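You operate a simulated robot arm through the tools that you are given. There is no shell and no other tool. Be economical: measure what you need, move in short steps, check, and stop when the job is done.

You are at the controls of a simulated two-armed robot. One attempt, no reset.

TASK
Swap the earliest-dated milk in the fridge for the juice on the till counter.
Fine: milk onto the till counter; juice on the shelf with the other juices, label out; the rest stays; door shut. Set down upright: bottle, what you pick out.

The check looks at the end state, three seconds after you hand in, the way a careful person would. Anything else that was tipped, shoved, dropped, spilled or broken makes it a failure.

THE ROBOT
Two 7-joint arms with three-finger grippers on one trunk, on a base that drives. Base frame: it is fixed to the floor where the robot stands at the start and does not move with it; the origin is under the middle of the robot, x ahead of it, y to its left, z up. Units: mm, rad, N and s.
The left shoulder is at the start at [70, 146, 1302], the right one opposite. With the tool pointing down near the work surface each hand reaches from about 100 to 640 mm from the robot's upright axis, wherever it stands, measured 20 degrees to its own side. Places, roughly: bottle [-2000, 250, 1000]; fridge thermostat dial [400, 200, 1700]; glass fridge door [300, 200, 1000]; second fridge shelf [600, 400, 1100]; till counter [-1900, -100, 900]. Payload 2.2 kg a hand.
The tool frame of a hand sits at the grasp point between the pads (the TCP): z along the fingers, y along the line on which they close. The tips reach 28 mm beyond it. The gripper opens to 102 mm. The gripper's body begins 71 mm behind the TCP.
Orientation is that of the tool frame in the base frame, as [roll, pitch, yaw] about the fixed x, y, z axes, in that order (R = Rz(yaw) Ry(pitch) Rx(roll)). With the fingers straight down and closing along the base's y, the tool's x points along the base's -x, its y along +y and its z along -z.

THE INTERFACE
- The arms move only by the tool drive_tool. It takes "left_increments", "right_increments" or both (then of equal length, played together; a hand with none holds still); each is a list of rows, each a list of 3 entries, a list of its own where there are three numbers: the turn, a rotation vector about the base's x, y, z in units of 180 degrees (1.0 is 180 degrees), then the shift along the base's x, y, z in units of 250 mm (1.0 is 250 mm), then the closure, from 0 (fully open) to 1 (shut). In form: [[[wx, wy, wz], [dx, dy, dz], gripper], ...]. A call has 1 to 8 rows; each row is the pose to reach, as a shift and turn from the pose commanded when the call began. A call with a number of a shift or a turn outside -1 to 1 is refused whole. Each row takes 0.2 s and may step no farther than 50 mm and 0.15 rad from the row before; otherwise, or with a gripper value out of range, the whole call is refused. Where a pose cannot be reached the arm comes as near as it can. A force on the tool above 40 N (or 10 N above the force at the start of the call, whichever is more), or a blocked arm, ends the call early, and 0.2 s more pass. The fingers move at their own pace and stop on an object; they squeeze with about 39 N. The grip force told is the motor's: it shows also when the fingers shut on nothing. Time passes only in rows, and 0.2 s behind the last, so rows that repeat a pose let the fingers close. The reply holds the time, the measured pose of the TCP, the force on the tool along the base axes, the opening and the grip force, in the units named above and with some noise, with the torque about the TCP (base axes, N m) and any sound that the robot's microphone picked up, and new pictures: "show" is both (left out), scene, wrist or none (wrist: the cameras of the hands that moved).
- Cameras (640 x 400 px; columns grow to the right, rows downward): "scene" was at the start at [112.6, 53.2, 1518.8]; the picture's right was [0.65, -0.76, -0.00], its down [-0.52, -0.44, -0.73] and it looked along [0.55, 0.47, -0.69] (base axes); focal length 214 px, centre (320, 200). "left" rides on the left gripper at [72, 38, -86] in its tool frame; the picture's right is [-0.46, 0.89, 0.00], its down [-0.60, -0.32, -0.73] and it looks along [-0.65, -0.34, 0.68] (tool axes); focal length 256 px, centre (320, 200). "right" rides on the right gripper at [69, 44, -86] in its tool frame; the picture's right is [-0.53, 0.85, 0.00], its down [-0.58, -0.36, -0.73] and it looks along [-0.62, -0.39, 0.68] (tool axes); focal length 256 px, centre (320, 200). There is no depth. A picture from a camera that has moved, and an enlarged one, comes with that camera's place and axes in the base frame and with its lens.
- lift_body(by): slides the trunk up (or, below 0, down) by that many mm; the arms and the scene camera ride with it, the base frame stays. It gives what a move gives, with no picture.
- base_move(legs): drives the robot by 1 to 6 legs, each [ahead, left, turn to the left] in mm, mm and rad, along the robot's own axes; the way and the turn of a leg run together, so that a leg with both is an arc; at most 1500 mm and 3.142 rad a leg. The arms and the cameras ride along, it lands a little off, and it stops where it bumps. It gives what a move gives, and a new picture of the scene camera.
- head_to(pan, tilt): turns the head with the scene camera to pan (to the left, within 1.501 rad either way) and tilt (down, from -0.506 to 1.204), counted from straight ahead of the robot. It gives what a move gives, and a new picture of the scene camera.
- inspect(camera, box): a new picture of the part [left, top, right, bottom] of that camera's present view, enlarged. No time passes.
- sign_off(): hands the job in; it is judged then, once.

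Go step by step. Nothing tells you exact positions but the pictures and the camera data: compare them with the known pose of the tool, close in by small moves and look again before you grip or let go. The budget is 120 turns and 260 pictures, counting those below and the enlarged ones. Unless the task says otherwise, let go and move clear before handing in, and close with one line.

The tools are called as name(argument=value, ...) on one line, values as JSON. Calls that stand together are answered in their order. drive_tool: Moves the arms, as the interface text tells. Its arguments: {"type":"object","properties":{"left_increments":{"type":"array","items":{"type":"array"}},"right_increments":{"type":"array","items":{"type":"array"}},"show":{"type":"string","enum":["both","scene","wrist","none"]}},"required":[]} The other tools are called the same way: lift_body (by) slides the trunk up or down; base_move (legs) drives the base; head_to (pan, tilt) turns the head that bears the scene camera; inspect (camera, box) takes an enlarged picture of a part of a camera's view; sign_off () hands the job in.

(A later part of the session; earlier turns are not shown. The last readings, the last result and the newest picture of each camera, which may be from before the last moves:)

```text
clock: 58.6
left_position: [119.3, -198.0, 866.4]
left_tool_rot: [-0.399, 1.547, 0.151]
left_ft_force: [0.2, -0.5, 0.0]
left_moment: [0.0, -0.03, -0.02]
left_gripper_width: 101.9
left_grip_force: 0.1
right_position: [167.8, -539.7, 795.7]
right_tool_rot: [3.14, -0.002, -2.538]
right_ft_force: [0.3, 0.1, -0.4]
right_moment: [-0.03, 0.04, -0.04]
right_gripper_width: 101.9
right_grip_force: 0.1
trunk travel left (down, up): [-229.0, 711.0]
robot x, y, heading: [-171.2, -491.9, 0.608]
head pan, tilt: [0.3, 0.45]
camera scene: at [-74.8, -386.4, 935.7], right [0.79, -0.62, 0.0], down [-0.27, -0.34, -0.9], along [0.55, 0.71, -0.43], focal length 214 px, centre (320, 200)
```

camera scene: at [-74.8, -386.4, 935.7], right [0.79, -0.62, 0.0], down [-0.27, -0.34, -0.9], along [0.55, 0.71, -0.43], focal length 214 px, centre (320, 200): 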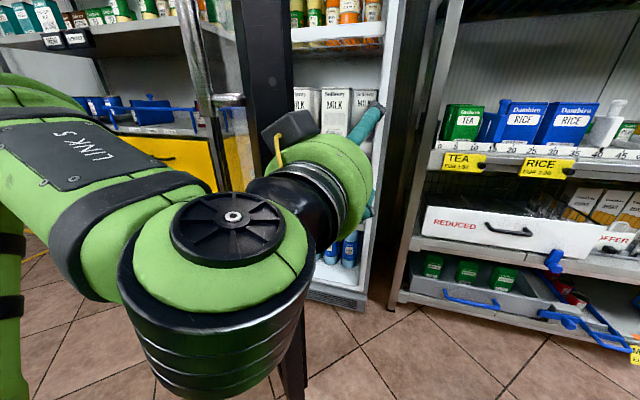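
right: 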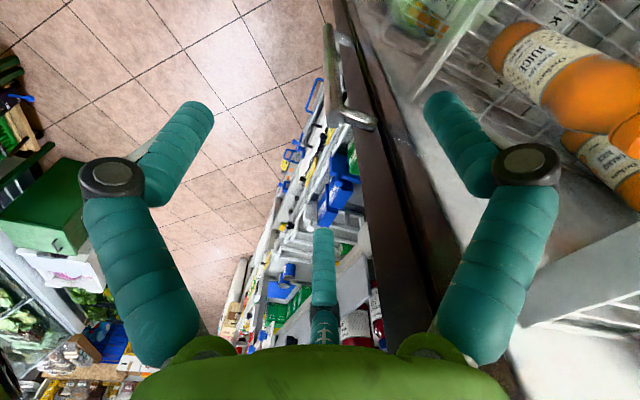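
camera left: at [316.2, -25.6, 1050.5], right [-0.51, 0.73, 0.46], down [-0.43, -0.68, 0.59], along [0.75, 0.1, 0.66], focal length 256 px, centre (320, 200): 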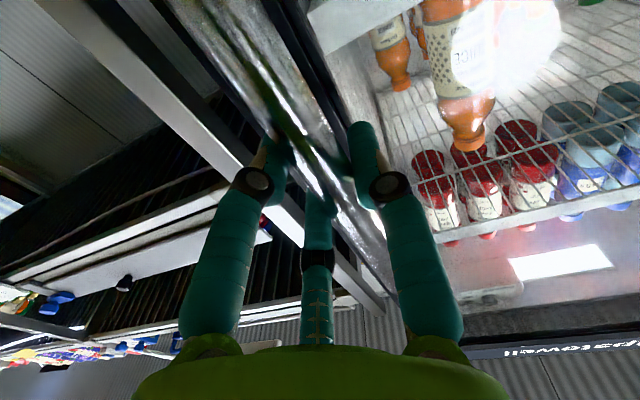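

The hand (s≈536) clears the door edge (s≈406). I extend the left hand forward past the edge.

drive_tool(left_increments=[[[0, 0, 0], [0.15, 0.1, 0], 0], [[0, 0, 0], [0.3, 0.2, 0], 0], [[0, 0, 0], [0.43, 0.3, 0], 0]], show="scene")

```text
clock: 59.4
left_position: [228.1, -120.0, 867.9]
left_tool_rot: [-0.37, 1.547, 0.18]
left_ft_force: [-0.6, 1.0, -0.4]
left_moment: [-0.04, 0.01, -0.04]
left_gripper_width: 102.2
left_grip_force: 0.0
right_position: [170.5, -537.7, 795.0]
right_tool_rot: [3.14, -0.003, -2.536]
right_ft_force: [0.9, 0.2, -0.5]
right_moment: [-0.04, -0.02, -0.01]
right_gripper_width: 101.9
right_grip_force: 0.0
trunk travel left (down, up): [-229.0, 711.0]
robot x, y, heading: [-173.5, -487.5, 0.607]
head pan, tilt: [0.3, 0.45]
camera scene: at [-74.5, -386.0, 935.6], right [0.79, -0.61, 0.0], down [-0.27, -0.34, -0.9], along [0.55, 0.71, -0.44], focal length 214 px, centre (320, 200)
```

scene: 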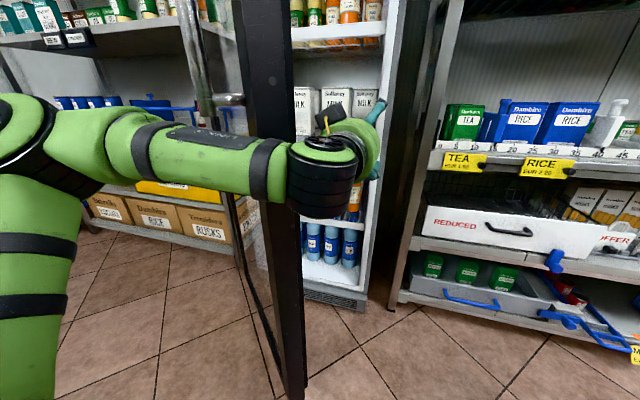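

The left forearm lies outside the door edge, so the left arm would block the swing. I'll retract it and use the right arm instead, which comes in from the right.

drive_tool(left_increments=[[[0, 0, 0], [-0.15, -0.1, 0], 0], [[0, 0, 0], [-0.3, -0.2, 0], 0], [[0, 0, 0], [-0.43, -0.3, 0], 0], [[0, 0, 0], [-0.57, -0.4, 0.03], 0], [[0, 0, 0], [-0.71, -0.5, 0.05], 0]], right_increments=[[[0, 0, 0], [0.0, 0.0, 0], 0.5], [[0, 0, 0], [0.15, 0.1, 0], 1], [[0, 0, 0], [0.3, 0.2, 0], 1], [[0, 0, 0], [0.45, 0.31, 0], 1], [[0, 0, 0], [0.6, 0.42, 0], 1]], show="scene")

```text
clock: 60.8
left_position: [51.9, -229.4, 866.9]
left_tool_rot: [2.742, 1.532, -2.96]
left_ft_force: [0.6, -0.6, 0.0]
left_moment: [-0.01, -0.01, 0.01]
left_gripper_width: 102.0
left_grip_force: 0.0
left hand out of reach, approached as far as the arm can: row 5
right_position: [320.4, -434.3, 794.6]
right_tool_rot: [-3.141, -0.004, -2.535]
right_ft_force: [-0.5, 0.3, -0.3]
right_moment: [-0.03, 0.01, -0.01]
right_gripper_width: 2.1
right_grip_force: 31.2
trunk travel left (down, up): [-229.0, 711.0]
robot x, y, heading: [-172.5, -490.2, 0.605]
head pan, tilt: [0.3, 0.45]
stopped in row 5 (left hand): the arm was blocked; the commanded pose is now the measured one
camera scene: at [-78.7, -384.0, 932.7], right [0.82, -0.57, 0.0], down [-0.27, -0.38, -0.89], along [0.51, 0.73, -0.46], focal length 214 px, centre (320, 200)
```

scene: 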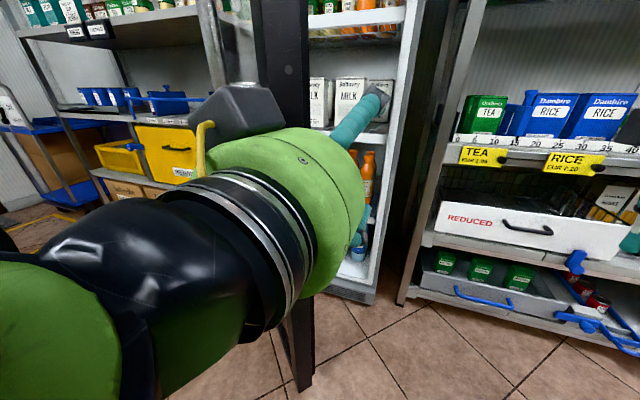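

drive_tool(right_increments=[[[0, 0, 0], [0.1, 0.17, 0], 1], [[0, 0, 0], [0.14, 0.35, 0], 1], [[0, 0, 0], [0.1, 0.54, 0], 1], [[0, 0, 0], [0.04, 0.73, 0], 1], [[0, 0, 0], [0, 0.82, 0], 1]], show="scene")

base_move(legs=[[-60, 0, 0]])

```text
clock: 62.0
left_position: [52.3, -230.3, 867.8]
left_tool_rot: [2.636, 1.535, -3.068]
left_ft_force: [-0.2, -0.1, -0.6]
left_moment: [0.01, 0.02, 0.01]
left_gripper_width: 102.0
left_grip_force: 0.0
right_position: [321.7, -248.5, 794.2]
right_tool_rot: [3.137, 0.001, -2.535]
right_ft_force: [0.5, -0.5, -0.6]
right_moment: [0.02, 0.03, 0.02]
right_gripper_width: 2.3
right_grip_force: 31.7
right hand out of reach, approached as far as the arm can: row 4, 5
trunk travel left (down, up): [-229.0, 711.0]
robot x, y, heading: [-171.7, -485.0, 0.613]
head pan, tilt: [0.3, 0.45]
camera scene: at [-78.5, -384.5, 932.9], right [0.82, -0.57, 0.0], down [-0.26, -0.38, -0.89], along [0.51, 0.73, -0.46], focal length 214 px, centre (320, 200)
```

scene: 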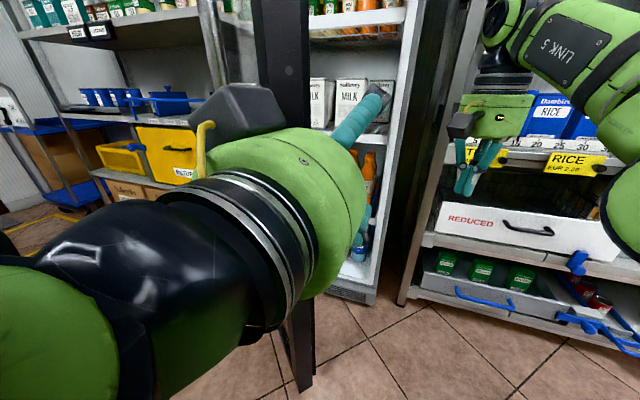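

```text
clock: 62.9
left_position: [2.3, -263.2, 868.1]
left_tool_rot: [2.651, 1.536, -3.053]
left_ft_force: [0.2, -0.1, 0.2]
left_moment: [0.0, 0.0, -0.01]
left_gripper_width: 102.1
left_grip_force: 0.2
right_position: [272.0, -281.8, 794.5]
right_tool_rot: [-3.142, -0.002, -2.537]
right_ft_force: [-0.8, -0.6, 0.1]
right_moment: [0.01, -0.03, -0.03]
right_gripper_width: 2.0
right_grip_force: 31.2
trunk travel left (down, up): [-229.0, 711.0]
robot x, y, heading: [-220.1, -520.7, 0.609]
head pan, tilt: [0.3, 0.45]
camera scene: at [-128.5, -418.0, 933.5], right [0.82, -0.57, 0.0], down [-0.26, -0.38, -0.89], along [0.51, 0.73, -0.46], focal length 214 px, centre (320, 200)
```

scene: 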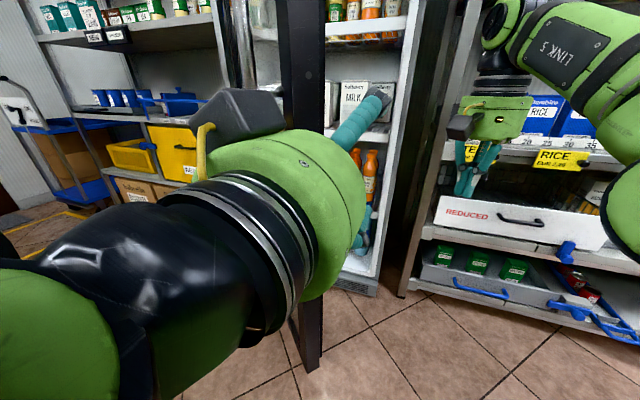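

Right hand (closed) is now inside the door edge, left fingers stay outside its sweep radius. I drive left, then back-left, so the right hand pushes the door open.

base_move(legs=[[0, 270, 0], [-60, 130, 0]])

```text
clock: 64.6
left_position: [-117.2, -87.2, 864.6]
left_tool_rot: [2.698, 1.526, -2.999]
left_ft_force: [-0.3, 0.2, 0.1]
left_moment: [-0.04, 0.04, 0.02]
left_gripper_width: 102.0
left_grip_force: 0.1
right_position: [152.6, -113.8, 793.0]
right_tool_rot: [-3.134, -0.013, -2.521]
right_ft_force: [-0.2, -1.3, -0.5]
right_moment: [0.13, -0.06, 0.12]
right_gripper_width: 2.2
right_grip_force: 31.6
trunk travel left (down, up): [-229.0, 711.0]
robot x, y, heading: [-343.2, -344.6, 0.604]
head pan, tilt: [0.3, 0.45]
stopped in leg 1: the force on the tool passed its limit at 90 N (the readings are from after the stop); the commanded pose is now the measured one
camera scene: at [-245.8, -245.8, 935.6], right [0.8, -0.61, 0.0], down [-0.27, -0.35, -0.9], along [0.54, 0.72, -0.44], focal length 214 px, centre (320, 200)
```

scene: 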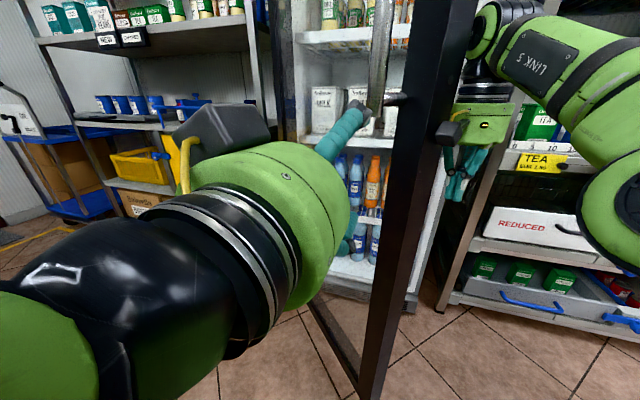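

Only the gripper's camera box touched the door, near its tip. I back off right a little, turn the right gripper so the camera faces away, and try again.

base_move(legs=[[0, -60, 0]])

drive_tool(right_increments=[[[0, 0, 0.046], [0, 0, 0], 1], [[0, 0, 0.092], [0, 0, 0], 1], [[0, 0, 0.138], [0, 0, 0], 1], [[0, 0, 0.184], [0, 0, 0], 1], [[0, 0, 0.23], [0, 0, 0], 1], [[0, 0, 0.276], [0, 0, 0], 1], [[0, 0, 0.322], [0, 0, 0], 1], [[0, 0, 0.368], [0, 0, 0], 1]], show="scene")

```text
clock: 65.6
left_position: [-83.4, -138.7, 864.9]
left_tool_rot: [2.673, 1.528, -3.028]
left_ft_force: [0.8, -0.7, -0.1]
left_moment: [-0.01, 0.05, 0.02]
left_gripper_width: 101.8
left_grip_force: 0.0
right_position: [189.0, -163.8, 793.8]
right_tool_rot: [-3.132, -0.012, -2.524]
right_ft_force: [-0.4, -0.7, -0.6]
right_moment: [0.01, 0.01, 0.0]
right_gripper_width: 2.0
right_grip_force: 30.8
trunk travel left (down, up): [-229.0, 711.0]
robot x, y, heading: [-306.5, -399.1, 0.61]
head pan, tilt: [0.3, 0.45]
camera scene: at [-210.7, -296.1, 935.4], right [0.8, -0.6, 0.0], down [-0.26, -0.35, -0.9], along [0.54, 0.72, -0.44], focal length 214 px, centre (320, 200)
```

scene: 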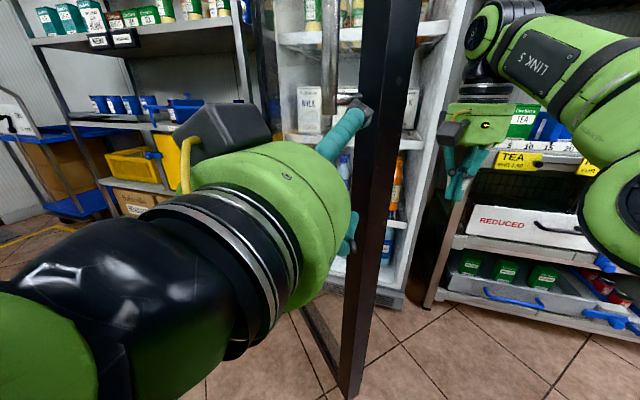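

```text
clock: 67.4
left_position: [-83.7, -137.5, 865.1]
left_tool_rot: [2.682, 1.527, -3.018]
left_ft_force: [0.7, 0.1, 0.4]
left_moment: [0.03, -0.02, -0.01]
left_gripper_width: 102.0
left_grip_force: 0.1
right_position: [75.8, -202.3, 738.2]
right_tool_rot: [-3.129, -0.008, -1.375]
right_ft_force: [0.0, 0.7, 0.1]
right_moment: [-0.01, -0.01, 0.0]
right_gripper_width: 2.0
right_grip_force: 31.2
right hand out of reach, approached as far as the arm can: row 3, 4, 5, 6, 7, 8
trunk travel left (down, up): [-229.0, 711.0]
robot x, y, heading: [-308.1, -398.3, 0.608]
head pan, tilt: [0.3, 0.45]
camera scene: at [-210.8, -295.9, 935.6], right [0.8, -0.61, 0.0], down [-0.26, -0.35, -0.9], along [0.55, 0.72, -0.44], focal length 214 px, centre (320, 200)
```

scene: 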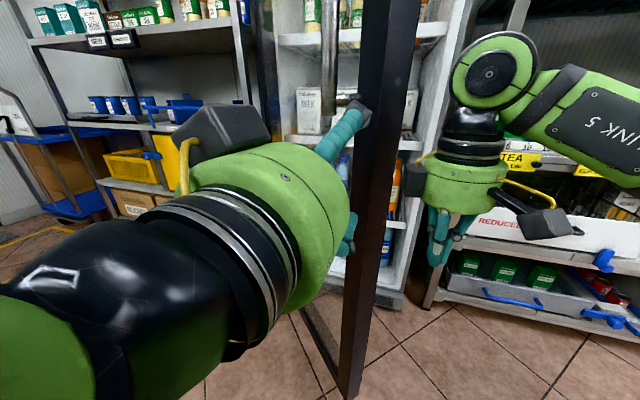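

A simpler way: grip the outside handle again with the left hand from here and drive back-left, which leaves me in front of the opening. First tuck the right hand away and raise the trunk to handle height.

drive_tool(right_increments=[[[0, 0, -0.046], [0.05, -0.15, 0], 1], [[0, 0, -0.092], [0.08, -0.3, 0], 1], [[0, 0, -0.138], [0.08, -0.45, 0], 1], [[0, 0, -0.184], [0.0, -0.6, 0], 1], [[0, 0, -0.23], [-0.1, -0.7, 0], 1], [[0, 0, -0.276], [-0.2, -0.8, 0], 1], [[0, 0, -0.322], [-0.3, -0.85, 0], 1], [[0, 0, -0.368], [-0.4, -0.85, 0], 1]], show="none")

lift_body(by=200)

head_to(pan=0.15, tilt=0.35)

inspect(camera="left", box=[0, 0, 640, 400])

```text
clock: 69.2
left_position: [-84.6, -137.8, 866.4]
left_tool_rot: [2.691, 1.527, -3.011]
left_ft_force: [-0.7, 0.5, 0.5]
left_moment: [-0.01, -0.04, -0.01]
left_gripper_width: 102.0
left_grip_force: 0.0
right_position: [-26.5, -412.9, 733.9]
right_tool_rot: [-3.13, -0.012, -2.523]
right_ft_force: [0.3, -0.6, -0.6]
right_moment: [0.04, -0.02, -0.04]
right_gripper_width: 2.0
right_grip_force: 31.6
trunk travel left (down, up): [-229.0, 711.0]
robot x, y, heading: [-305.2, -394.5, 0.611]
head pan, tilt: [0.3, 0.45]
```

```text
clock: 71.3
left_position: [-82.3, -137.9, 1065.7]
left_tool_rot: [2.687, 1.527, -3.012]
left_ft_force: [0.8, 0.1, -0.2]
left_moment: [0.0, 0.0, 0.02]
left_gripper_width: 102.0
left_grip_force: 0.1
right_position: [-25.3, -411.7, 933.2]
right_tool_rot: [-3.133, -0.012, -2.524]
right_ft_force: [-0.8, -0.2, 0.2]
right_moment: [0.0, 0.01, 0.01]
right_gripper_width: 1.9
right_grip_force: 31.4
trunk travel left (down, up): [-429.0, 511.0]
robot x, y, heading: [-310.4, -397.4, 0.607]
head pan, tilt: [0.3, 0.45]
```

```text
clock: 72.0
left_position: [-82.8, -133.9, 1064.0]
left_tool_rot: [2.739, 1.52, -2.956]
left_ft_force: [0.2, 0.3, 0.4]
left_moment: [-0.03, 0.0, 0.0]
left_gripper_width: 102.1
left_grip_force: 0.1
right_position: [-26.0, -413.6, 933.7]
right_tool_rot: [-3.133, -0.012, -2.522]
right_ft_force: [-0.1, -0.1, 0.7]
right_moment: [0.01, -0.03, 0.03]
right_gripper_width: 1.8
right_grip_force: 31.5
trunk travel left (down, up): [-429.0, 511.0]
robot x, y, heading: [-304.7, -397.9, 0.612]
head pan, tilt: [0.15, 0.351]
camera scene: at [-205.1, -299.2, 1142.8], right [0.75, -0.66, 0.0], down [-0.24, -0.27, -0.93], along [0.61, 0.7, -0.36], focal length 214 px, centre (320, 200)
```

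scene: 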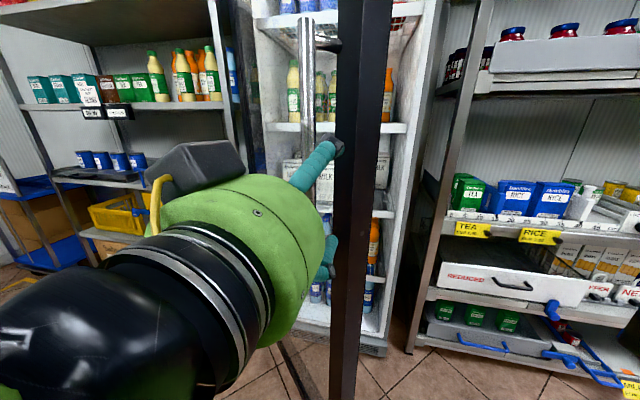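

```text
1.00 times, centred on (320, 200) of left (not enlarged: the box is as wide or as high as the picture)
camera zoom: at [-178.0, -154.5, 995.9], right [-0.47, 0.74, 0.48], down [-0.4, -0.66, 0.63], along [0.79, 0.1, 0.61], focal length 256 px, centre (320, 200)
```

zoom: 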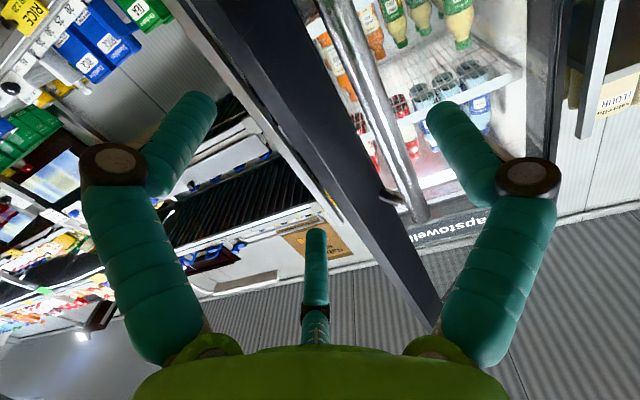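

Both cameras agree the handle is now at (-11,-52). I half-close the left gripper to fit between rod and door, then ease in with the base.

drive_tool(left_increments=[[[0, 0, 0], [0, 0, 0], 0.46], [[0, 0, 0], [0, 0, 0], 0.46]], show="none")

base_move(legs=[[45, 27, 0]])

inspect(camera="left", box=[0, 0, 640, 400])

```text
clock: 72.6
left_position: [-82.7, -136.7, 1064.7]
left_tool_rot: [2.724, 1.52, -2.972]
left_ft_force: [0.2, 0.4, 0.6]
left_moment: [-0.02, 0.0, 0.02]
left_gripper_width: 54.8
left_grip_force: 0.0
right_position: [-26.5, -413.1, 934.2]
right_tool_rot: [-3.133, -0.012, -2.523]
right_ft_force: [-1.0, 0.0, 0.1]
right_moment: [0.04, 0.02, 0.0]
right_gripper_width: 2.2
right_grip_force: 31.2
trunk travel left (down, up): [-429.0, 511.0]
robot x, y, heading: [-306.3, -402.3, 0.609]
head pan, tilt: [0.15, 0.351]
```

```text
clock: 73.6
left_position: [-61.6, -88.4, 1063.4]
left_tool_rot: [2.733, 1.52, -2.961]
left_ft_force: [0.4, 1.2, 0.4]
left_moment: [-0.04, 0.0, -0.04]
left_gripper_width: 55.1
left_grip_force: 0.0
right_position: [-5.8, -365.4, 934.2]
right_tool_rot: [-3.13, -0.014, -2.522]
right_ft_force: [0.3, 0.9, -0.4]
right_moment: [-0.04, 0.0, -0.03]
right_gripper_width: 2.2
right_grip_force: 31.6
trunk travel left (down, up): [-429.0, 511.0]
robot x, y, heading: [-285.4, -350.3, 0.609]
head pan, tilt: [0.15, 0.351]
camera scene: at [-183.5, -251.1, 1143.3], right [0.75, -0.66, 0.0], down [-0.24, -0.27, -0.93], along [0.62, 0.7, -0.36], focal length 214 px, centre (320, 200)
```

scene: 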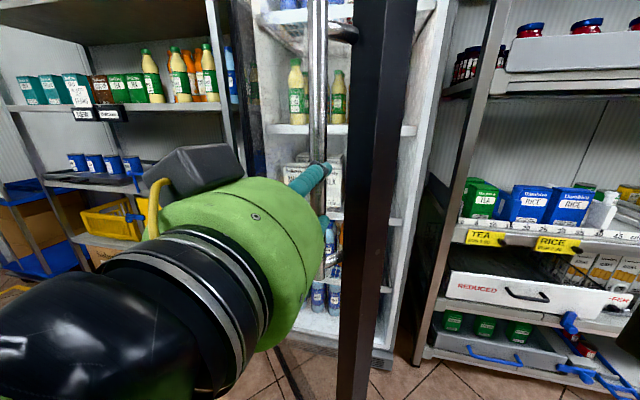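

```text
1.00 times, centred on (320, 200) of left (not enlarged: the box is as wide or as high as the picture)
camera zoom: at [-156.9, -106.4, 995.5], right [-0.47, 0.74, 0.48], down [-0.4, -0.66, 0.63], along [0.79, 0.1, 0.61], focal length 256 px, centre (320, 200)
```

zoom: 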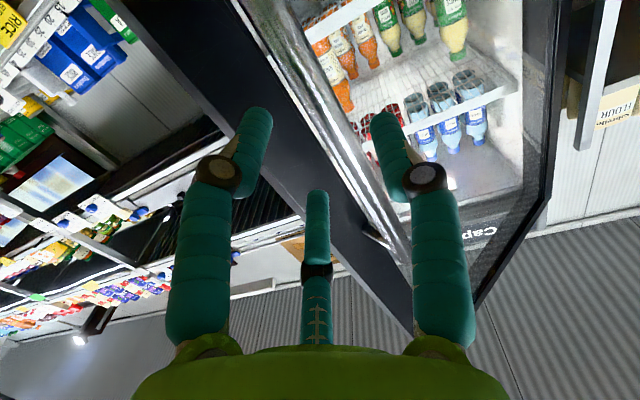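

base_move(legs=[[47, 1, 0]])

drive_tool(left_increments=[[[0, 0, 0], [0, 0, 0], 0.64], [[0, 0, 0], [0, 0, 0], 0.64]], show="wrist")

```text
clock: 74.5
left_position: [-23.2, -59.0, 1063.4]
left_tool_rot: [2.729, 1.517, -2.961]
left_ft_force: [0.4, -0.3, -0.3]
left_moment: [-0.02, 0.04, 0.01]
left_gripper_width: 55.3
left_grip_force: 0.0
right_position: [32.4, -338.4, 933.9]
right_tool_rot: [-3.133, -0.014, -2.524]
right_ft_force: [1.1, 1.0, 0.0]
right_moment: [-0.04, 0.0, 0.02]
right_gripper_width: 2.2
right_grip_force: 31.6
trunk travel left (down, up): [-429.0, 511.0]
robot x, y, heading: [-249.1, -323.1, 0.608]
head pan, tilt: [0.15, 0.351]
camera scene: at [-143.7, -225.7, 1144.7], right [0.73, -0.68, 0.0], down [-0.24, -0.25, -0.94], along [0.64, 0.69, -0.35], focal length 214 px, centre (320, 200)
```

scene: 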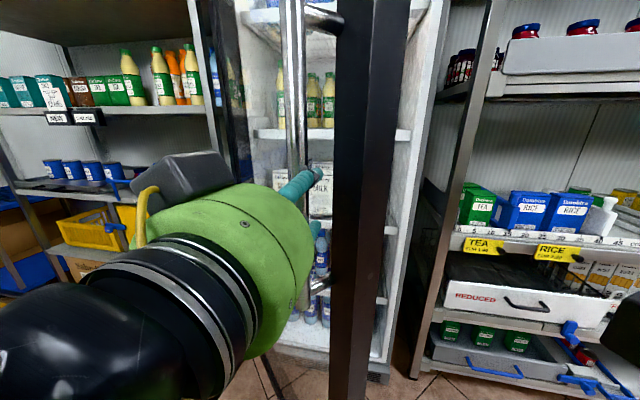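

```text
clock: 75.1
left_position: [-23.2, -59.0, 1061.0]
left_tool_rot: [2.731, 1.513, -2.956]
left_ft_force: [-0.1, 0.3, -0.5]
left_moment: [-0.01, 0.0, -0.01]
left_gripper_width: 36.7
left_grip_force: 0.1
right_position: [33.3, -338.1, 934.0]
right_tool_rot: [-3.132, -0.012, -2.52]
right_ft_force: [-0.3, -0.5, 0.3]
right_moment: [0.0, 0.01, -0.02]
right_gripper_width: 1.9
right_grip_force: 31.7
trunk travel left (down, up): [-429.0, 511.0]
robot x, y, heading: [-250.4, -320.7, 0.602]
head pan, tilt: [0.15, 0.351]
camera left: at [-119.1, -77.9, 994.2], right [-0.47, 0.74, 0.48], down [-0.39, -0.67, 0.63], along [0.79, 0.11, 0.6], focal length 256 px, centre (320, 200)
```

left: 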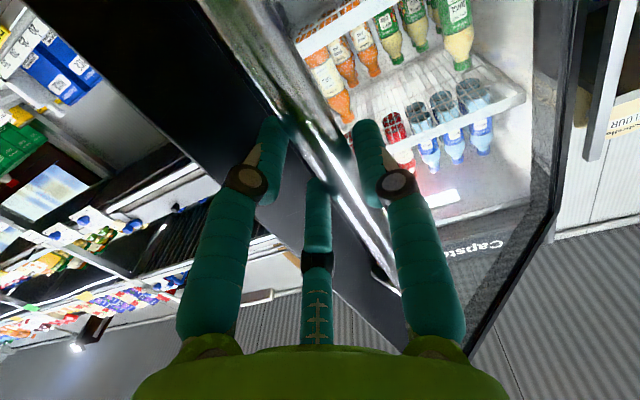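

The rod sits between the fingers. I drive back-left along the handle's arc without turning.

base_move(legs=[[-49, 71, 0], [-40, 86, 0]])

```text
clock: 76.9
left_position: [-182.1, 15.5, 1061.4]
left_tool_rot: [2.7, 1.51, -2.992]
left_ft_force: [0.5, -2.2, -1.6]
left_moment: [-0.06, -0.05, -0.01]
left_gripper_width: 38.0
left_grip_force: 1.0
right_position: [-128.4, -263.7, 934.8]
right_tool_rot: [-3.133, -0.013, -2.526]
right_ft_force: [-0.2, -0.1, -0.6]
right_moment: [0.0, 0.04, 0.01]
right_gripper_width: 2.2
right_grip_force: 31.6
trunk travel left (down, up): [-429.0, 511.0]
robot x, y, heading: [-407.5, -245.8, 0.607]
head pan, tilt: [0.15, 0.351]
camera scene: at [-302.9, -152.5, 1145.4], right [0.72, -0.7, 0.0], down [-0.24, -0.24, -0.94], along [0.66, 0.67, -0.34], focal length 214 px, centre (320, 200)
```

scene: 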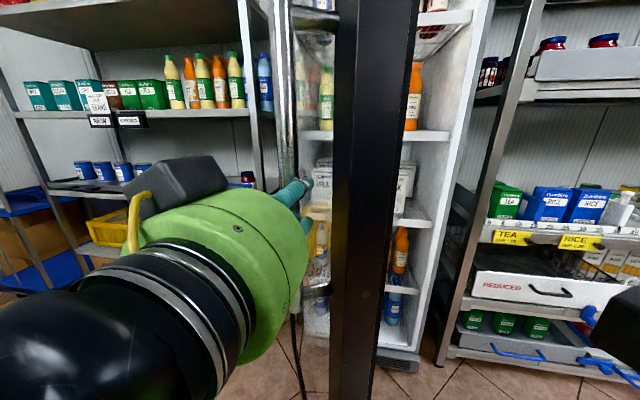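

base_move(legs=[[-25, 92, 0], [-5, 75, 0]])

```text
clock: 78.6
left_position: [-299.8, 132.5, 1061.0]
left_tool_rot: [2.687, 1.51, -3.008]
left_ft_force: [-0.2, -1.7, 0.1]
left_moment: [-0.01, 0.01, -0.02]
left_gripper_width: 38.1
left_grip_force: 0.9
right_position: [-245.4, -147.2, 933.8]
right_tool_rot: [-3.137, -0.011, -2.527]
right_ft_force: [0.7, -0.3, -0.4]
right_moment: [0.01, 0.0, 0.01]
right_gripper_width: 2.2
right_grip_force: 31.5
trunk travel left (down, up): [-429.0, 511.0]
robot x, y, heading: [-527.6, -125.2, 0.604]
head pan, tilt: [0.15, 0.351]
camera scene: at [-419.7, -36.2, 1145.6], right [0.71, -0.71, 0.0], down [-0.24, -0.24, -0.94], along [0.67, 0.67, -0.34], focal length 214 px, centre (320, 200)
```

scene: 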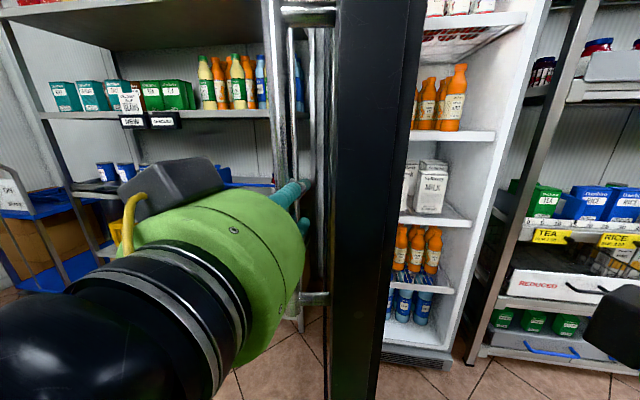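

The door is at about 87°. I push it on to ~110° so my left elbow will clear it, then back straight off the handle.

base_move(legs=[[14, 95, 0], [26, 110, 0]])

base_move(legs=[[-170, -6, 0], [0, -560, 0]])

```text
clock: 79.8
left_position: [-344.6, 216.3, 1059.8]
left_tool_rot: [2.773, 1.51, -2.925]
left_ft_force: [-0.2, 0.3, 0.2]
left_moment: [0.01, 0.01, 0.0]
left_gripper_width: 36.8
left_grip_force: 0.1
right_position: [-291.5, -63.3, 933.5]
right_tool_rot: [-3.13, -0.01, -2.525]
right_ft_force: [0.4, 0.3, -0.7]
right_moment: [0.0, 0.03, 0.02]
right_gripper_width: 2.2
right_grip_force: 32.0
trunk travel left (down, up): [-429.0, 511.0]
robot x, y, heading: [-571.7, -49.1, 0.604]
head pan, tilt: [0.15, 0.351]
stopped in leg 1: the robot was blocked; the commanded pose is now the measured one
camera scene: at [-464.4, 46.6, 1145.4], right [0.7, -0.72, 0.0], down [-0.24, -0.24, -0.94], along [0.68, 0.65, -0.34], focal length 214 px, centre (320, 200)
```

scene: 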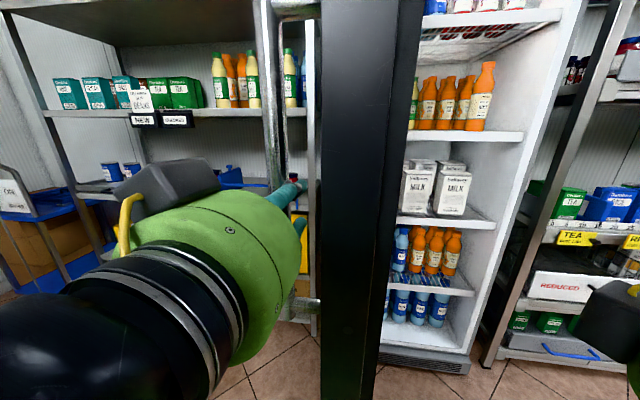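

```text
clock: 84.1
left_position: [-161.0, -344.8, 1059.4]
left_tool_rot: [2.765, 1.511, -2.939]
left_ft_force: [0.4, -0.7, -0.3]
left_moment: [-0.03, 0.02, -0.01]
left_gripper_width: 36.6
left_grip_force: 0.2
right_position: [-108.1, -623.6, 934.9]
right_tool_rot: [-3.134, -0.013, -2.53]
right_ft_force: [0.2, -0.4, -0.4]
right_moment: [0.01, 0.0, -0.01]
right_gripper_width: 2.3
right_grip_force: 31.4
trunk travel left (down, up): [-429.0, 511.0]
robot x, y, heading: [-385.8, -606.3, 0.605]
head pan, tilt: [0.15, 0.351]
camera scene: at [-281.5, -513.7, 1145.8], right [0.7, -0.72, 0.0], down [-0.24, -0.23, -0.94], along [0.68, 0.66, -0.33], focal length 214 px, centre (320, 200)
```

scene: 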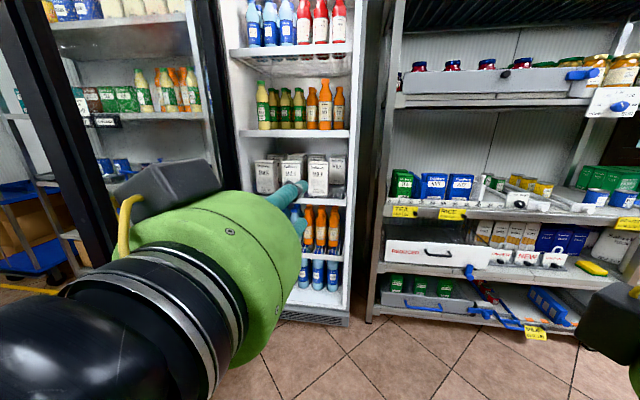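

The door is fully open now (stops near 95°). I lower the trunk to milk height, open the left gripper and look at the carton.

lift_body(by=-200)

base_move(legs=[[350, 60, 0]])

head_to(pan=0.1, tilt=0.25)

inspect(camera="scene", box=[200, 100, 440, 250])

```text
clock: 86.3
left_position: [-161.5, -345.5, 860.5]
left_tool_rot: [2.771, 1.508, -2.928]
left_ft_force: [0.3, 0.8, -1.4]
left_moment: [0.0, 0.0, 0.0]
left_gripper_width: 36.6
left_grip_force: 0.0
right_position: [-109.9, -623.4, 734.0]
right_tool_rot: [-3.13, -0.012, -2.527]
right_ft_force: [0.7, -0.2, 0.0]
right_moment: [0.0, -0.01, 0.0]
right_gripper_width: 2.1
right_grip_force: 31.3
trunk travel left (down, up): [-229.0, 711.0]
robot x, y, heading: [-390.2, -604.8, 0.598]
head pan, tilt: [0.15, 0.351]
```

```text
clock: 88.6
left_position: [92.3, -97.7, 859.7]
left_tool_rot: [2.77, 1.508, -2.932]
left_ft_force: [0.7, -0.6, -0.2]
left_moment: [0.0, 0.0, -0.01]
left_gripper_width: 36.4
left_grip_force: 0.1
right_position: [145.6, -376.7, 733.5]
right_tool_rot: [-3.131, -0.011, -2.528]
right_ft_force: [-0.2, -0.3, 0.3]
right_moment: [-0.01, 0.03, -0.05]
right_gripper_width: 2.0
right_grip_force: 31.6
trunk travel left (down, up): [-229.0, 711.0]
robot x, y, heading: [-135.8, -357.4, 0.6]
head pan, tilt: [0.15, 0.351]
camera scene: at [-27.8, -265.8, 945.8], right [0.69, -0.72, 0.0], down [-0.24, -0.23, -0.94], along [0.68, 0.65, -0.33], focal length 214 px, centre (320, 200)
```

scene: 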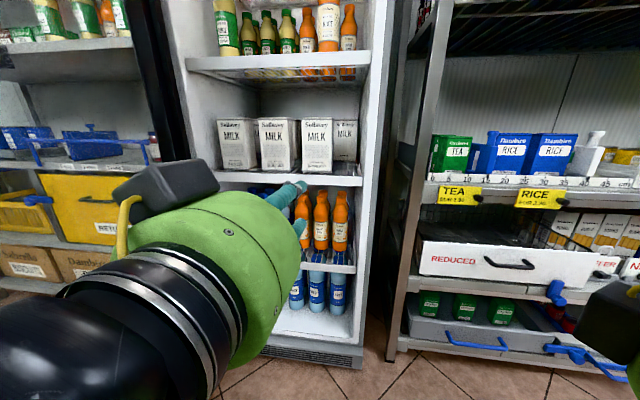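

```text
clock: 89.2
left_position: [91.6, -97.2, 859.7]
left_tool_rot: [2.771, 1.509, -2.93]
left_ft_force: [0.0, -0.8, -0.2]
left_moment: [-0.02, 0.02, 0.01]
left_gripper_width: 36.8
left_grip_force: 0.1
right_position: [146.3, -376.0, 733.2]
right_tool_rot: [-3.13, -0.013, -2.527]
right_ft_force: [-0.1, 1.1, 1.1]
right_moment: [0.0, -0.02, -0.02]
right_gripper_width: 1.9
right_grip_force: 31.7
trunk travel left (down, up): [-229.0, 711.0]
robot x, y, heading: [-133.9, -358.0, 0.605]
head pan, tilt: [0.099, 0.25]
camera scene: at [-23.8, -270.2, 954.3], right [0.65, -0.76, 0.0], down [-0.19, -0.16, -0.97], along [0.74, 0.63, -0.25], focal length 214 px, centre (320, 200)
```

scene: 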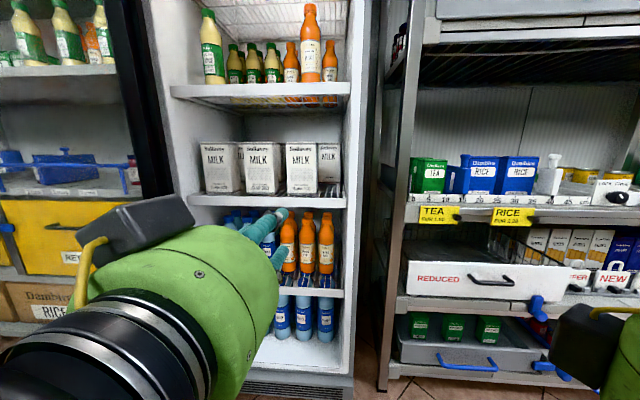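

```text
2.67 times, centred on (320, 175) of scene
camera zoom: at [-23.8, -270.2, 954.3], right [0.65, -0.76, 0.0], down [-0.19, -0.16, -0.97], along [0.74, 0.63, -0.25], focal length 572 px, centre (320, 267)
```

zoom: 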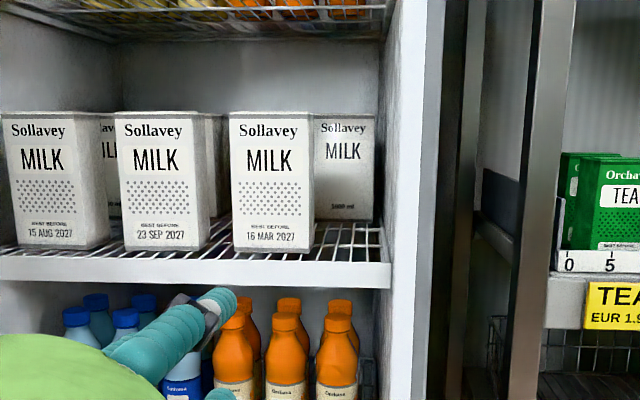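

inspect(camera="scene", box=[272, 132, 352, 202])

inspect(camera="left", box=[0, 0, 640, 400])

```text
5.71 times, centred on (312, 167) of scene
camera zoom: at [-23.8, -270.2, 954.3], right [0.65, -0.76, 0.0], down [-0.19, -0.16, -0.97], along [0.74, 0.63, -0.25], focal length 1226 px, centre (366, 389)
```

zoom: 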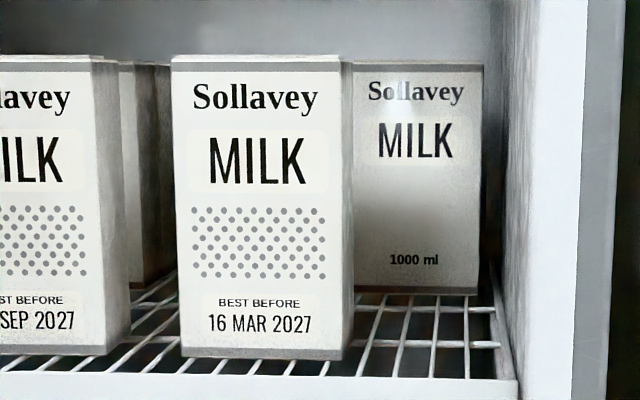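

```text
1.00 times, centred on (320, 200) of left (not enlarged: the box is as wide or as high as the picture)
camera zoom: at [-3.9, -115.5, 793.2], right [-0.46, 0.75, 0.48], down [-0.4, -0.66, 0.64], along [0.79, 0.1, 0.6], focal length 256 px, centre (320, 200)
```

zoom: 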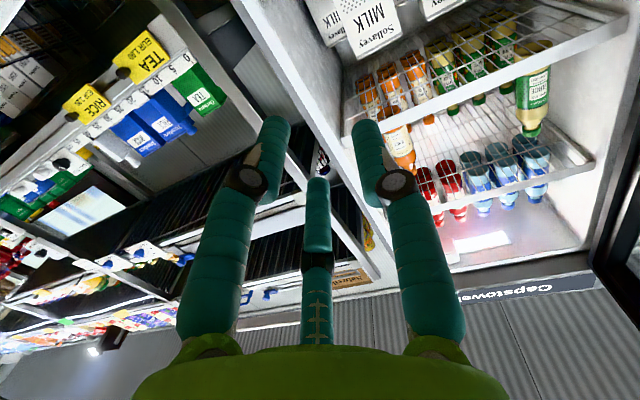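

The 16 MAR carton front sits near (470,224), z ≈798–963, about 90 mm wide, so it needs precise alignment. I raise the trunk for a hand height ~915 (wrist camera clears the shelf), open the gripper and close in for another look.

lift_body(by=55)

drive_tool(left_increments=[[[0, 0, 0], [0, 0, 0], 0], [[0, 0, 0], [0, 0, 0], 0]], show="none")

base_move(legs=[[180, 42, 0.01]])

head_to(pan=0.25, tilt=0.2)

inspect(camera="scene", box=[220, 100, 420, 225])

```text
clock: 90.2
left_position: [92.8, -98.2, 915.0]
left_tool_rot: [2.777, 1.508, -2.928]
left_ft_force: [-0.7, 0.1, -0.3]
left_moment: [0.01, -0.02, -0.01]
left_gripper_width: 36.5
left_grip_force: 0.1
right_position: [144.8, -375.0, 789.8]
right_tool_rot: [-3.13, -0.012, -2.529]
right_ft_force: [0.2, 1.1, -1.2]
right_moment: [0.05, -0.03, -0.01]
right_gripper_width: 2.4
right_grip_force: 30.9
trunk travel left (down, up): [-284.0, 656.0]
robot x, y, heading: [-138.2, -358.4, 0.608]
head pan, tilt: [0.099, 0.25]
```

```text
clock: 90.8
left_position: [91.4, -97.1, 914.5]
left_tool_rot: [2.771, 1.51, -2.93]
left_ft_force: [-0.1, 0.2, 0.1]
left_moment: [0.03, -0.05, -0.03]
left_gripper_width: 102.0
left_grip_force: 0.0
right_position: [144.2, -375.2, 789.1]
right_tool_rot: [-3.131, -0.012, -2.529]
right_ft_force: [-0.1, 0.4, -0.5]
right_moment: [0.0, -0.01, -0.02]
right_gripper_width: 1.8
right_grip_force: 31.6
trunk travel left (down, up): [-284.0, 656.0]
robot x, y, heading: [-133.8, -357.3, 0.603]
head pan, tilt: [0.099, 0.25]
```

```text
clock: 92.3
left_position: [214.0, 42.0, 914.7]
left_tool_rot: [2.775, 1.508, -2.921]
left_ft_force: [0.4, -0.5, -1.1]
left_moment: [0.0, 0.01, -0.03]
left_gripper_width: 102.2
left_grip_force: 0.0
right_position: [268.8, -235.3, 790.7]
right_tool_rot: [-3.13, -0.012, -2.522]
right_ft_force: [0.7, -1.1, 0.6]
right_moment: [0.0, 0.02, 0.03]
right_gripper_width: 2.0
right_grip_force: 31.4
trunk travel left (down, up): [-284.0, 656.0]
robot x, y, heading: [-15.9, -220.6, 0.604]
head pan, tilt: [0.099, 0.25]
camera scene: at [99.6, -130.9, 1009.2], right [0.65, -0.76, 0.0], down [-0.19, -0.16, -0.97], along [0.74, 0.63, -0.25], focal length 214 px, centre (320, 200)
```

scene: 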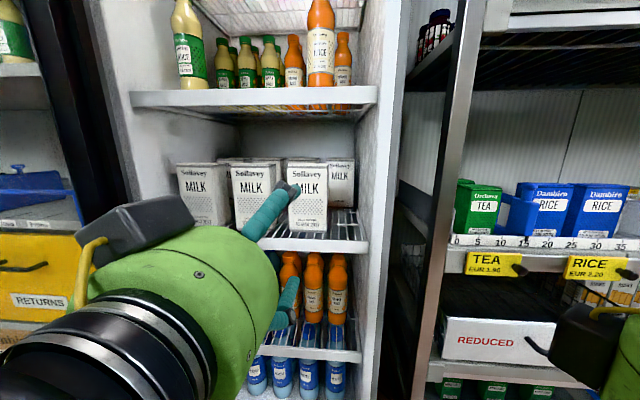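

```text
clock: 93.0
left_position: [213.7, 42.5, 915.2]
left_tool_rot: [2.772, 1.51, -2.923]
left_ft_force: [-0.1, 0.7, 0.1]
left_moment: [0.02, 0.0, -0.01]
left_gripper_width: 102.1
left_grip_force: 0.1
right_position: [268.4, -234.6, 788.8]
right_tool_rot: [-3.133, -0.013, -2.52]
right_ft_force: [0.4, 0.7, 0.4]
right_moment: [0.0, 0.0, -0.02]
right_gripper_width: 1.9
right_grip_force: 30.6
trunk travel left (down, up): [-284.0, 656.0]
robot x, y, heading: [-11.2, -222.7, 0.612]
head pan, tilt: [0.25, 0.201]
camera scene: at [89.3, -121.5, 1013.9], right [0.76, -0.65, 0.0], down [-0.13, -0.15, -0.98], along [0.64, 0.74, -0.2], focal length 214 px, centre (320, 200)
```

scene: 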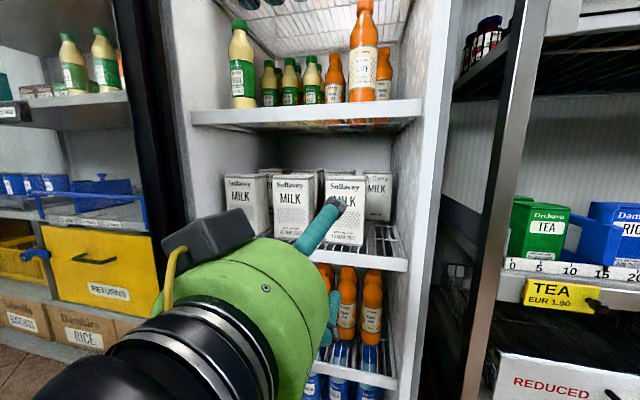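

```text
3.20 times, centred on (320, 162) of scene
camera zoom: at [89.3, -121.5, 1013.9], right [0.76, -0.65, 0.0], down [-0.13, -0.15, -0.98], along [0.64, 0.74, -0.2], focal length 686 px, centre (320, 320)
```

zoom: 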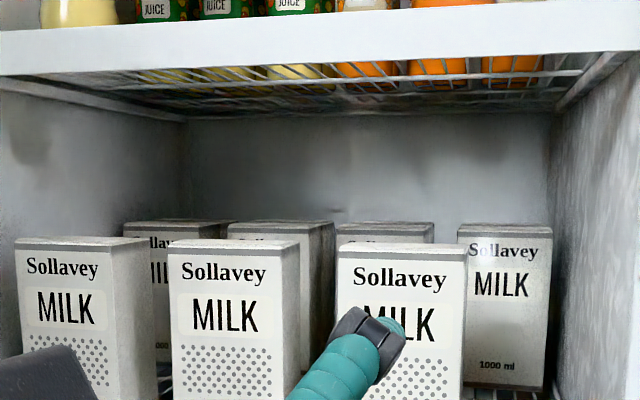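

inspect(camera="scene", box=[150, 180, 400, 380])

inspect(camera="left", box=[0, 0, 640, 400])

```text
2.00 times, centred on (275, 280) of scene
camera zoom: at [89.3, -121.5, 1013.9], right [0.76, -0.65, 0.0], down [-0.13, -0.15, -0.98], along [0.64, 0.74, -0.2], focal length 429 px, centre (410, 40)
```

zoom: 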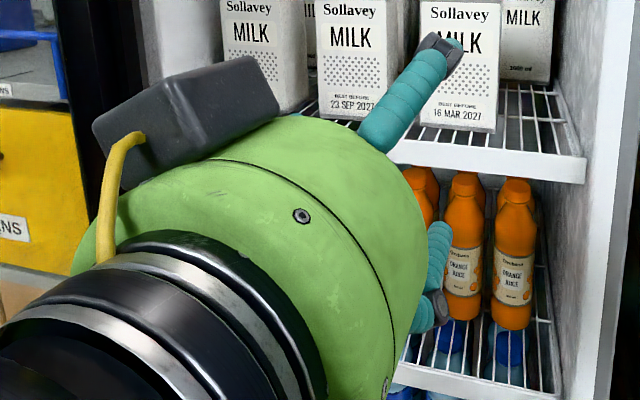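

```text
1.00 times, centred on (320, 200) of left (not enlarged: the box is as wide or as high as the picture)
camera zoom: at [118.3, 23.6, 848.2], right [-0.46, 0.74, 0.48], down [-0.4, -0.66, 0.64], along [0.79, 0.1, 0.6], focal length 256 px, centre (320, 200)
```

zoom: 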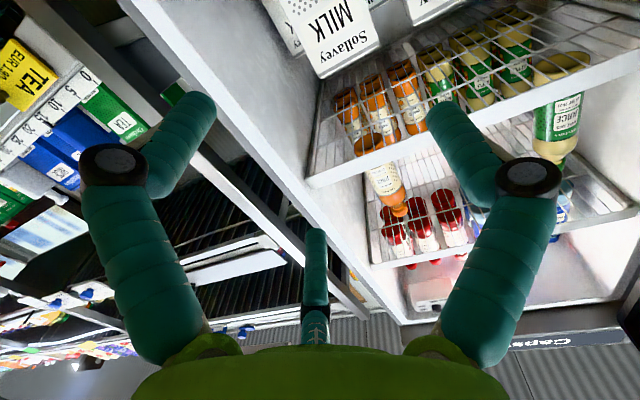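

The wrist view puts the carton's top front edge mid at (471,223), heading ≈0.58–0.6, which agrees with earlier estimates; the hand line is within ~4 mm. I drive ahead 110 mm and re-check.

base_move(legs=[[110, 3, 0]])

inspect(camera="left", box=[220, 0, 480, 160])

```text
clock: 94.2
left_position: [301.7, 107.9, 915.0]
left_tool_rot: [2.774, 1.508, -2.918]
left_ft_force: [0.3, 0.1, 0.0]
left_moment: [-0.02, -0.02, 0.01]
left_gripper_width: 102.1
left_grip_force: 0.1
right_position: [357.0, -170.8, 787.5]
right_tool_rot: [-3.132, -0.013, -2.52]
right_ft_force: [-0.1, 0.2, -0.8]
right_moment: [-0.01, 0.02, 0.0]
right_gripper_width: 1.9
right_grip_force: 31.5
trunk travel left (down, up): [-284.0, 656.0]
robot x, y, heading: [73.6, -156.8, 0.607]
head pan, tilt: [0.25, 0.201]
camera scene: at [177.2, -56.3, 1013.8], right [0.76, -0.65, 0.0], down [-0.13, -0.15, -0.98], along [0.64, 0.74, -0.2], focal length 214 px, centre (320, 200)
```

scene: 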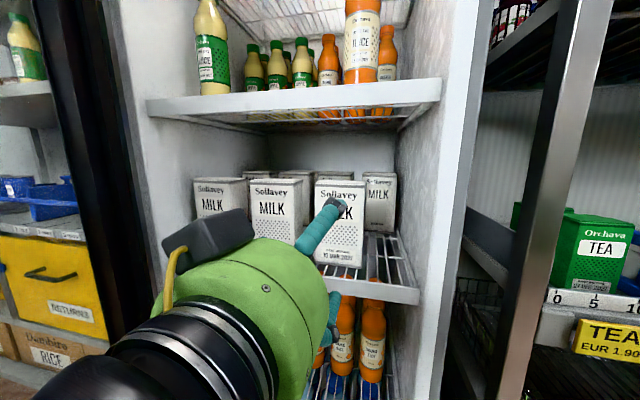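

```text
2.46 times, centred on (350, 80) of left
camera zoom: at [206.0, 88.7, 848.0], right [-0.46, 0.74, 0.48], down [-0.39, -0.66, 0.64], along [0.79, 0.1, 0.6], focal length 630 px, centre (246, 495)
```

zoom: 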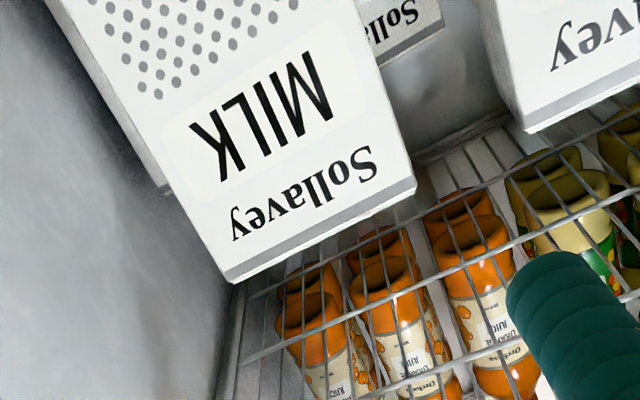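

Aligned within about 2 mm. I extend the arm 120 mm along the carton's axis and look again.

drive_tool(left_increments=[[[0, 0, 0], [0.13, 0.09, 0], 0], [[0, 0, 0], [0.265, 0.18, 0], 0], [[0, 0, 0], [0.397, 0.27, 0], 0]])

```text
clock: 95.0
left_position: [403.7, 175.7, 913.8]
left_tool_rot: [2.776, 1.51, -2.921]
left_ft_force: [-0.3, 0.1, -0.8]
left_moment: [-0.03, -0.02, 0.01]
left_gripper_width: 101.6
left_grip_force: 0.1
right_position: [356.9, -170.4, 787.8]
right_tool_rot: [-3.131, -0.011, -2.52]
right_ft_force: [-1.1, 1.3, 0.0]
right_moment: [-0.01, -0.02, 0.03]
right_gripper_width: 2.2
right_grip_force: 31.3
trunk travel left (down, up): [-284.0, 656.0]
robot x, y, heading: [76.5, -154.9, 0.608]
head pan, tilt: [0.25, 0.201]
camera scene: at [177.3, -56.2, 1013.8], right [0.76, -0.65, 0.0], down [-0.13, -0.15, -0.98], along [0.64, 0.74, -0.2], focal length 214 px, centre (320, 200)
camera left: at [307.4, 156.4, 847.6], right [-0.46, 0.74, 0.48], down [-0.4, -0.66, 0.64], along [0.79, 0.1, 0.6], focal length 256 px, centre (320, 200)
```

scene: 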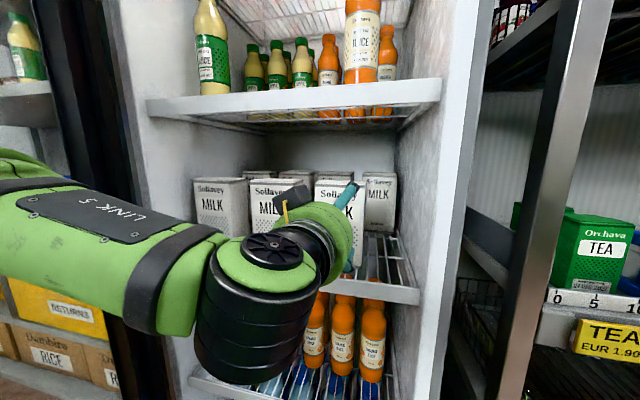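
left: 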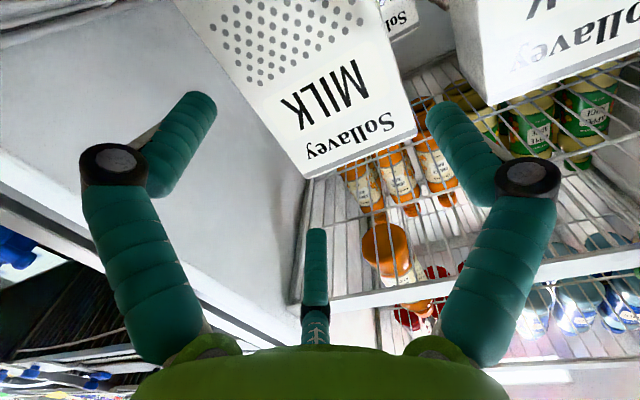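

drive_tool(left_increments=[[[0, 0, -0.008], [0.119, 0.096, 0], 0], [[0, 0, -0.008], [0.119, 0.096, 0], 0]])

inspect(camera="left", box=[160, 60, 480, 260])

```text
clock: 95.6
left_position: [432.7, 199.4, 912.5]
left_tool_rot: [2.758, 1.51, -2.963]
left_ft_force: [-0.3, 0.0, 0.4]
left_moment: [-0.03, 0.01, 0.01]
left_gripper_width: 102.0
left_grip_force: 0.0
right_position: [355.7, -170.2, 788.8]
right_tool_rot: [-3.132, -0.013, -2.521]
right_ft_force: [-0.6, 0.8, -0.5]
right_moment: [0.0, 0.01, -0.02]
right_gripper_width: 2.0
right_grip_force: 31.5
trunk travel left (down, up): [-284.0, 656.0]
robot x, y, heading: [78.5, -154.5, 0.611]
head pan, tilt: [0.25, 0.201]
camera scene: at [176.4, -57.0, 1014.0], right [0.76, -0.65, 0.0], down [-0.13, -0.15, -0.98], along [0.64, 0.74, -0.2], focal length 214 px, centre (320, 200)
camera left: at [335.1, 183.1, 846.4], right [-0.44, 0.75, 0.48], down [-0.41, -0.65, 0.64], along [0.8, 0.08, 0.6], focal length 256 px, centre (320, 200)
```

scene: 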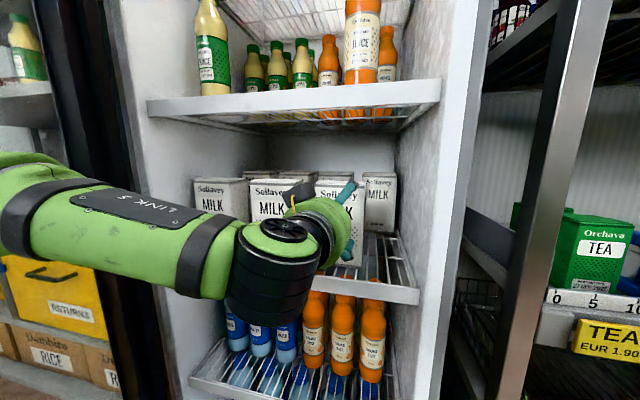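
left: 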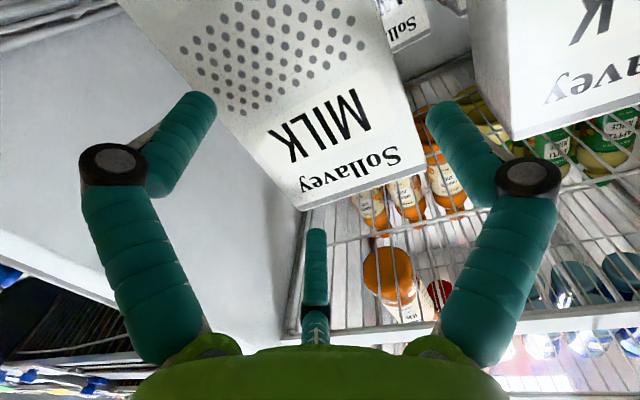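

```text
2.00 times, centred on (320, 160) of left
camera zoom: at [335.1, 183.1, 846.4], right [-0.44, 0.75, 0.48], down [-0.41, -0.65, 0.64], along [0.8, 0.08, 0.6], focal length 512 px, centre (320, 280)
```

zoom: 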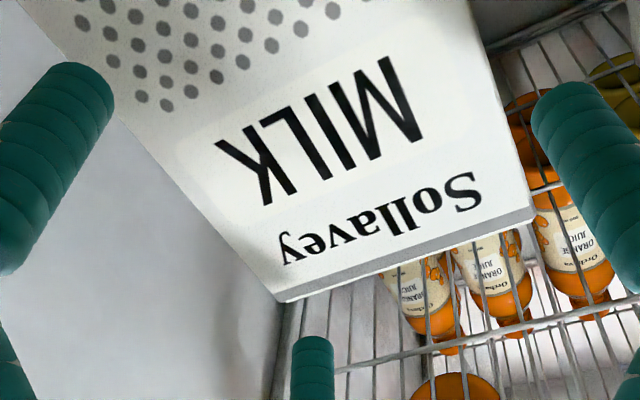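

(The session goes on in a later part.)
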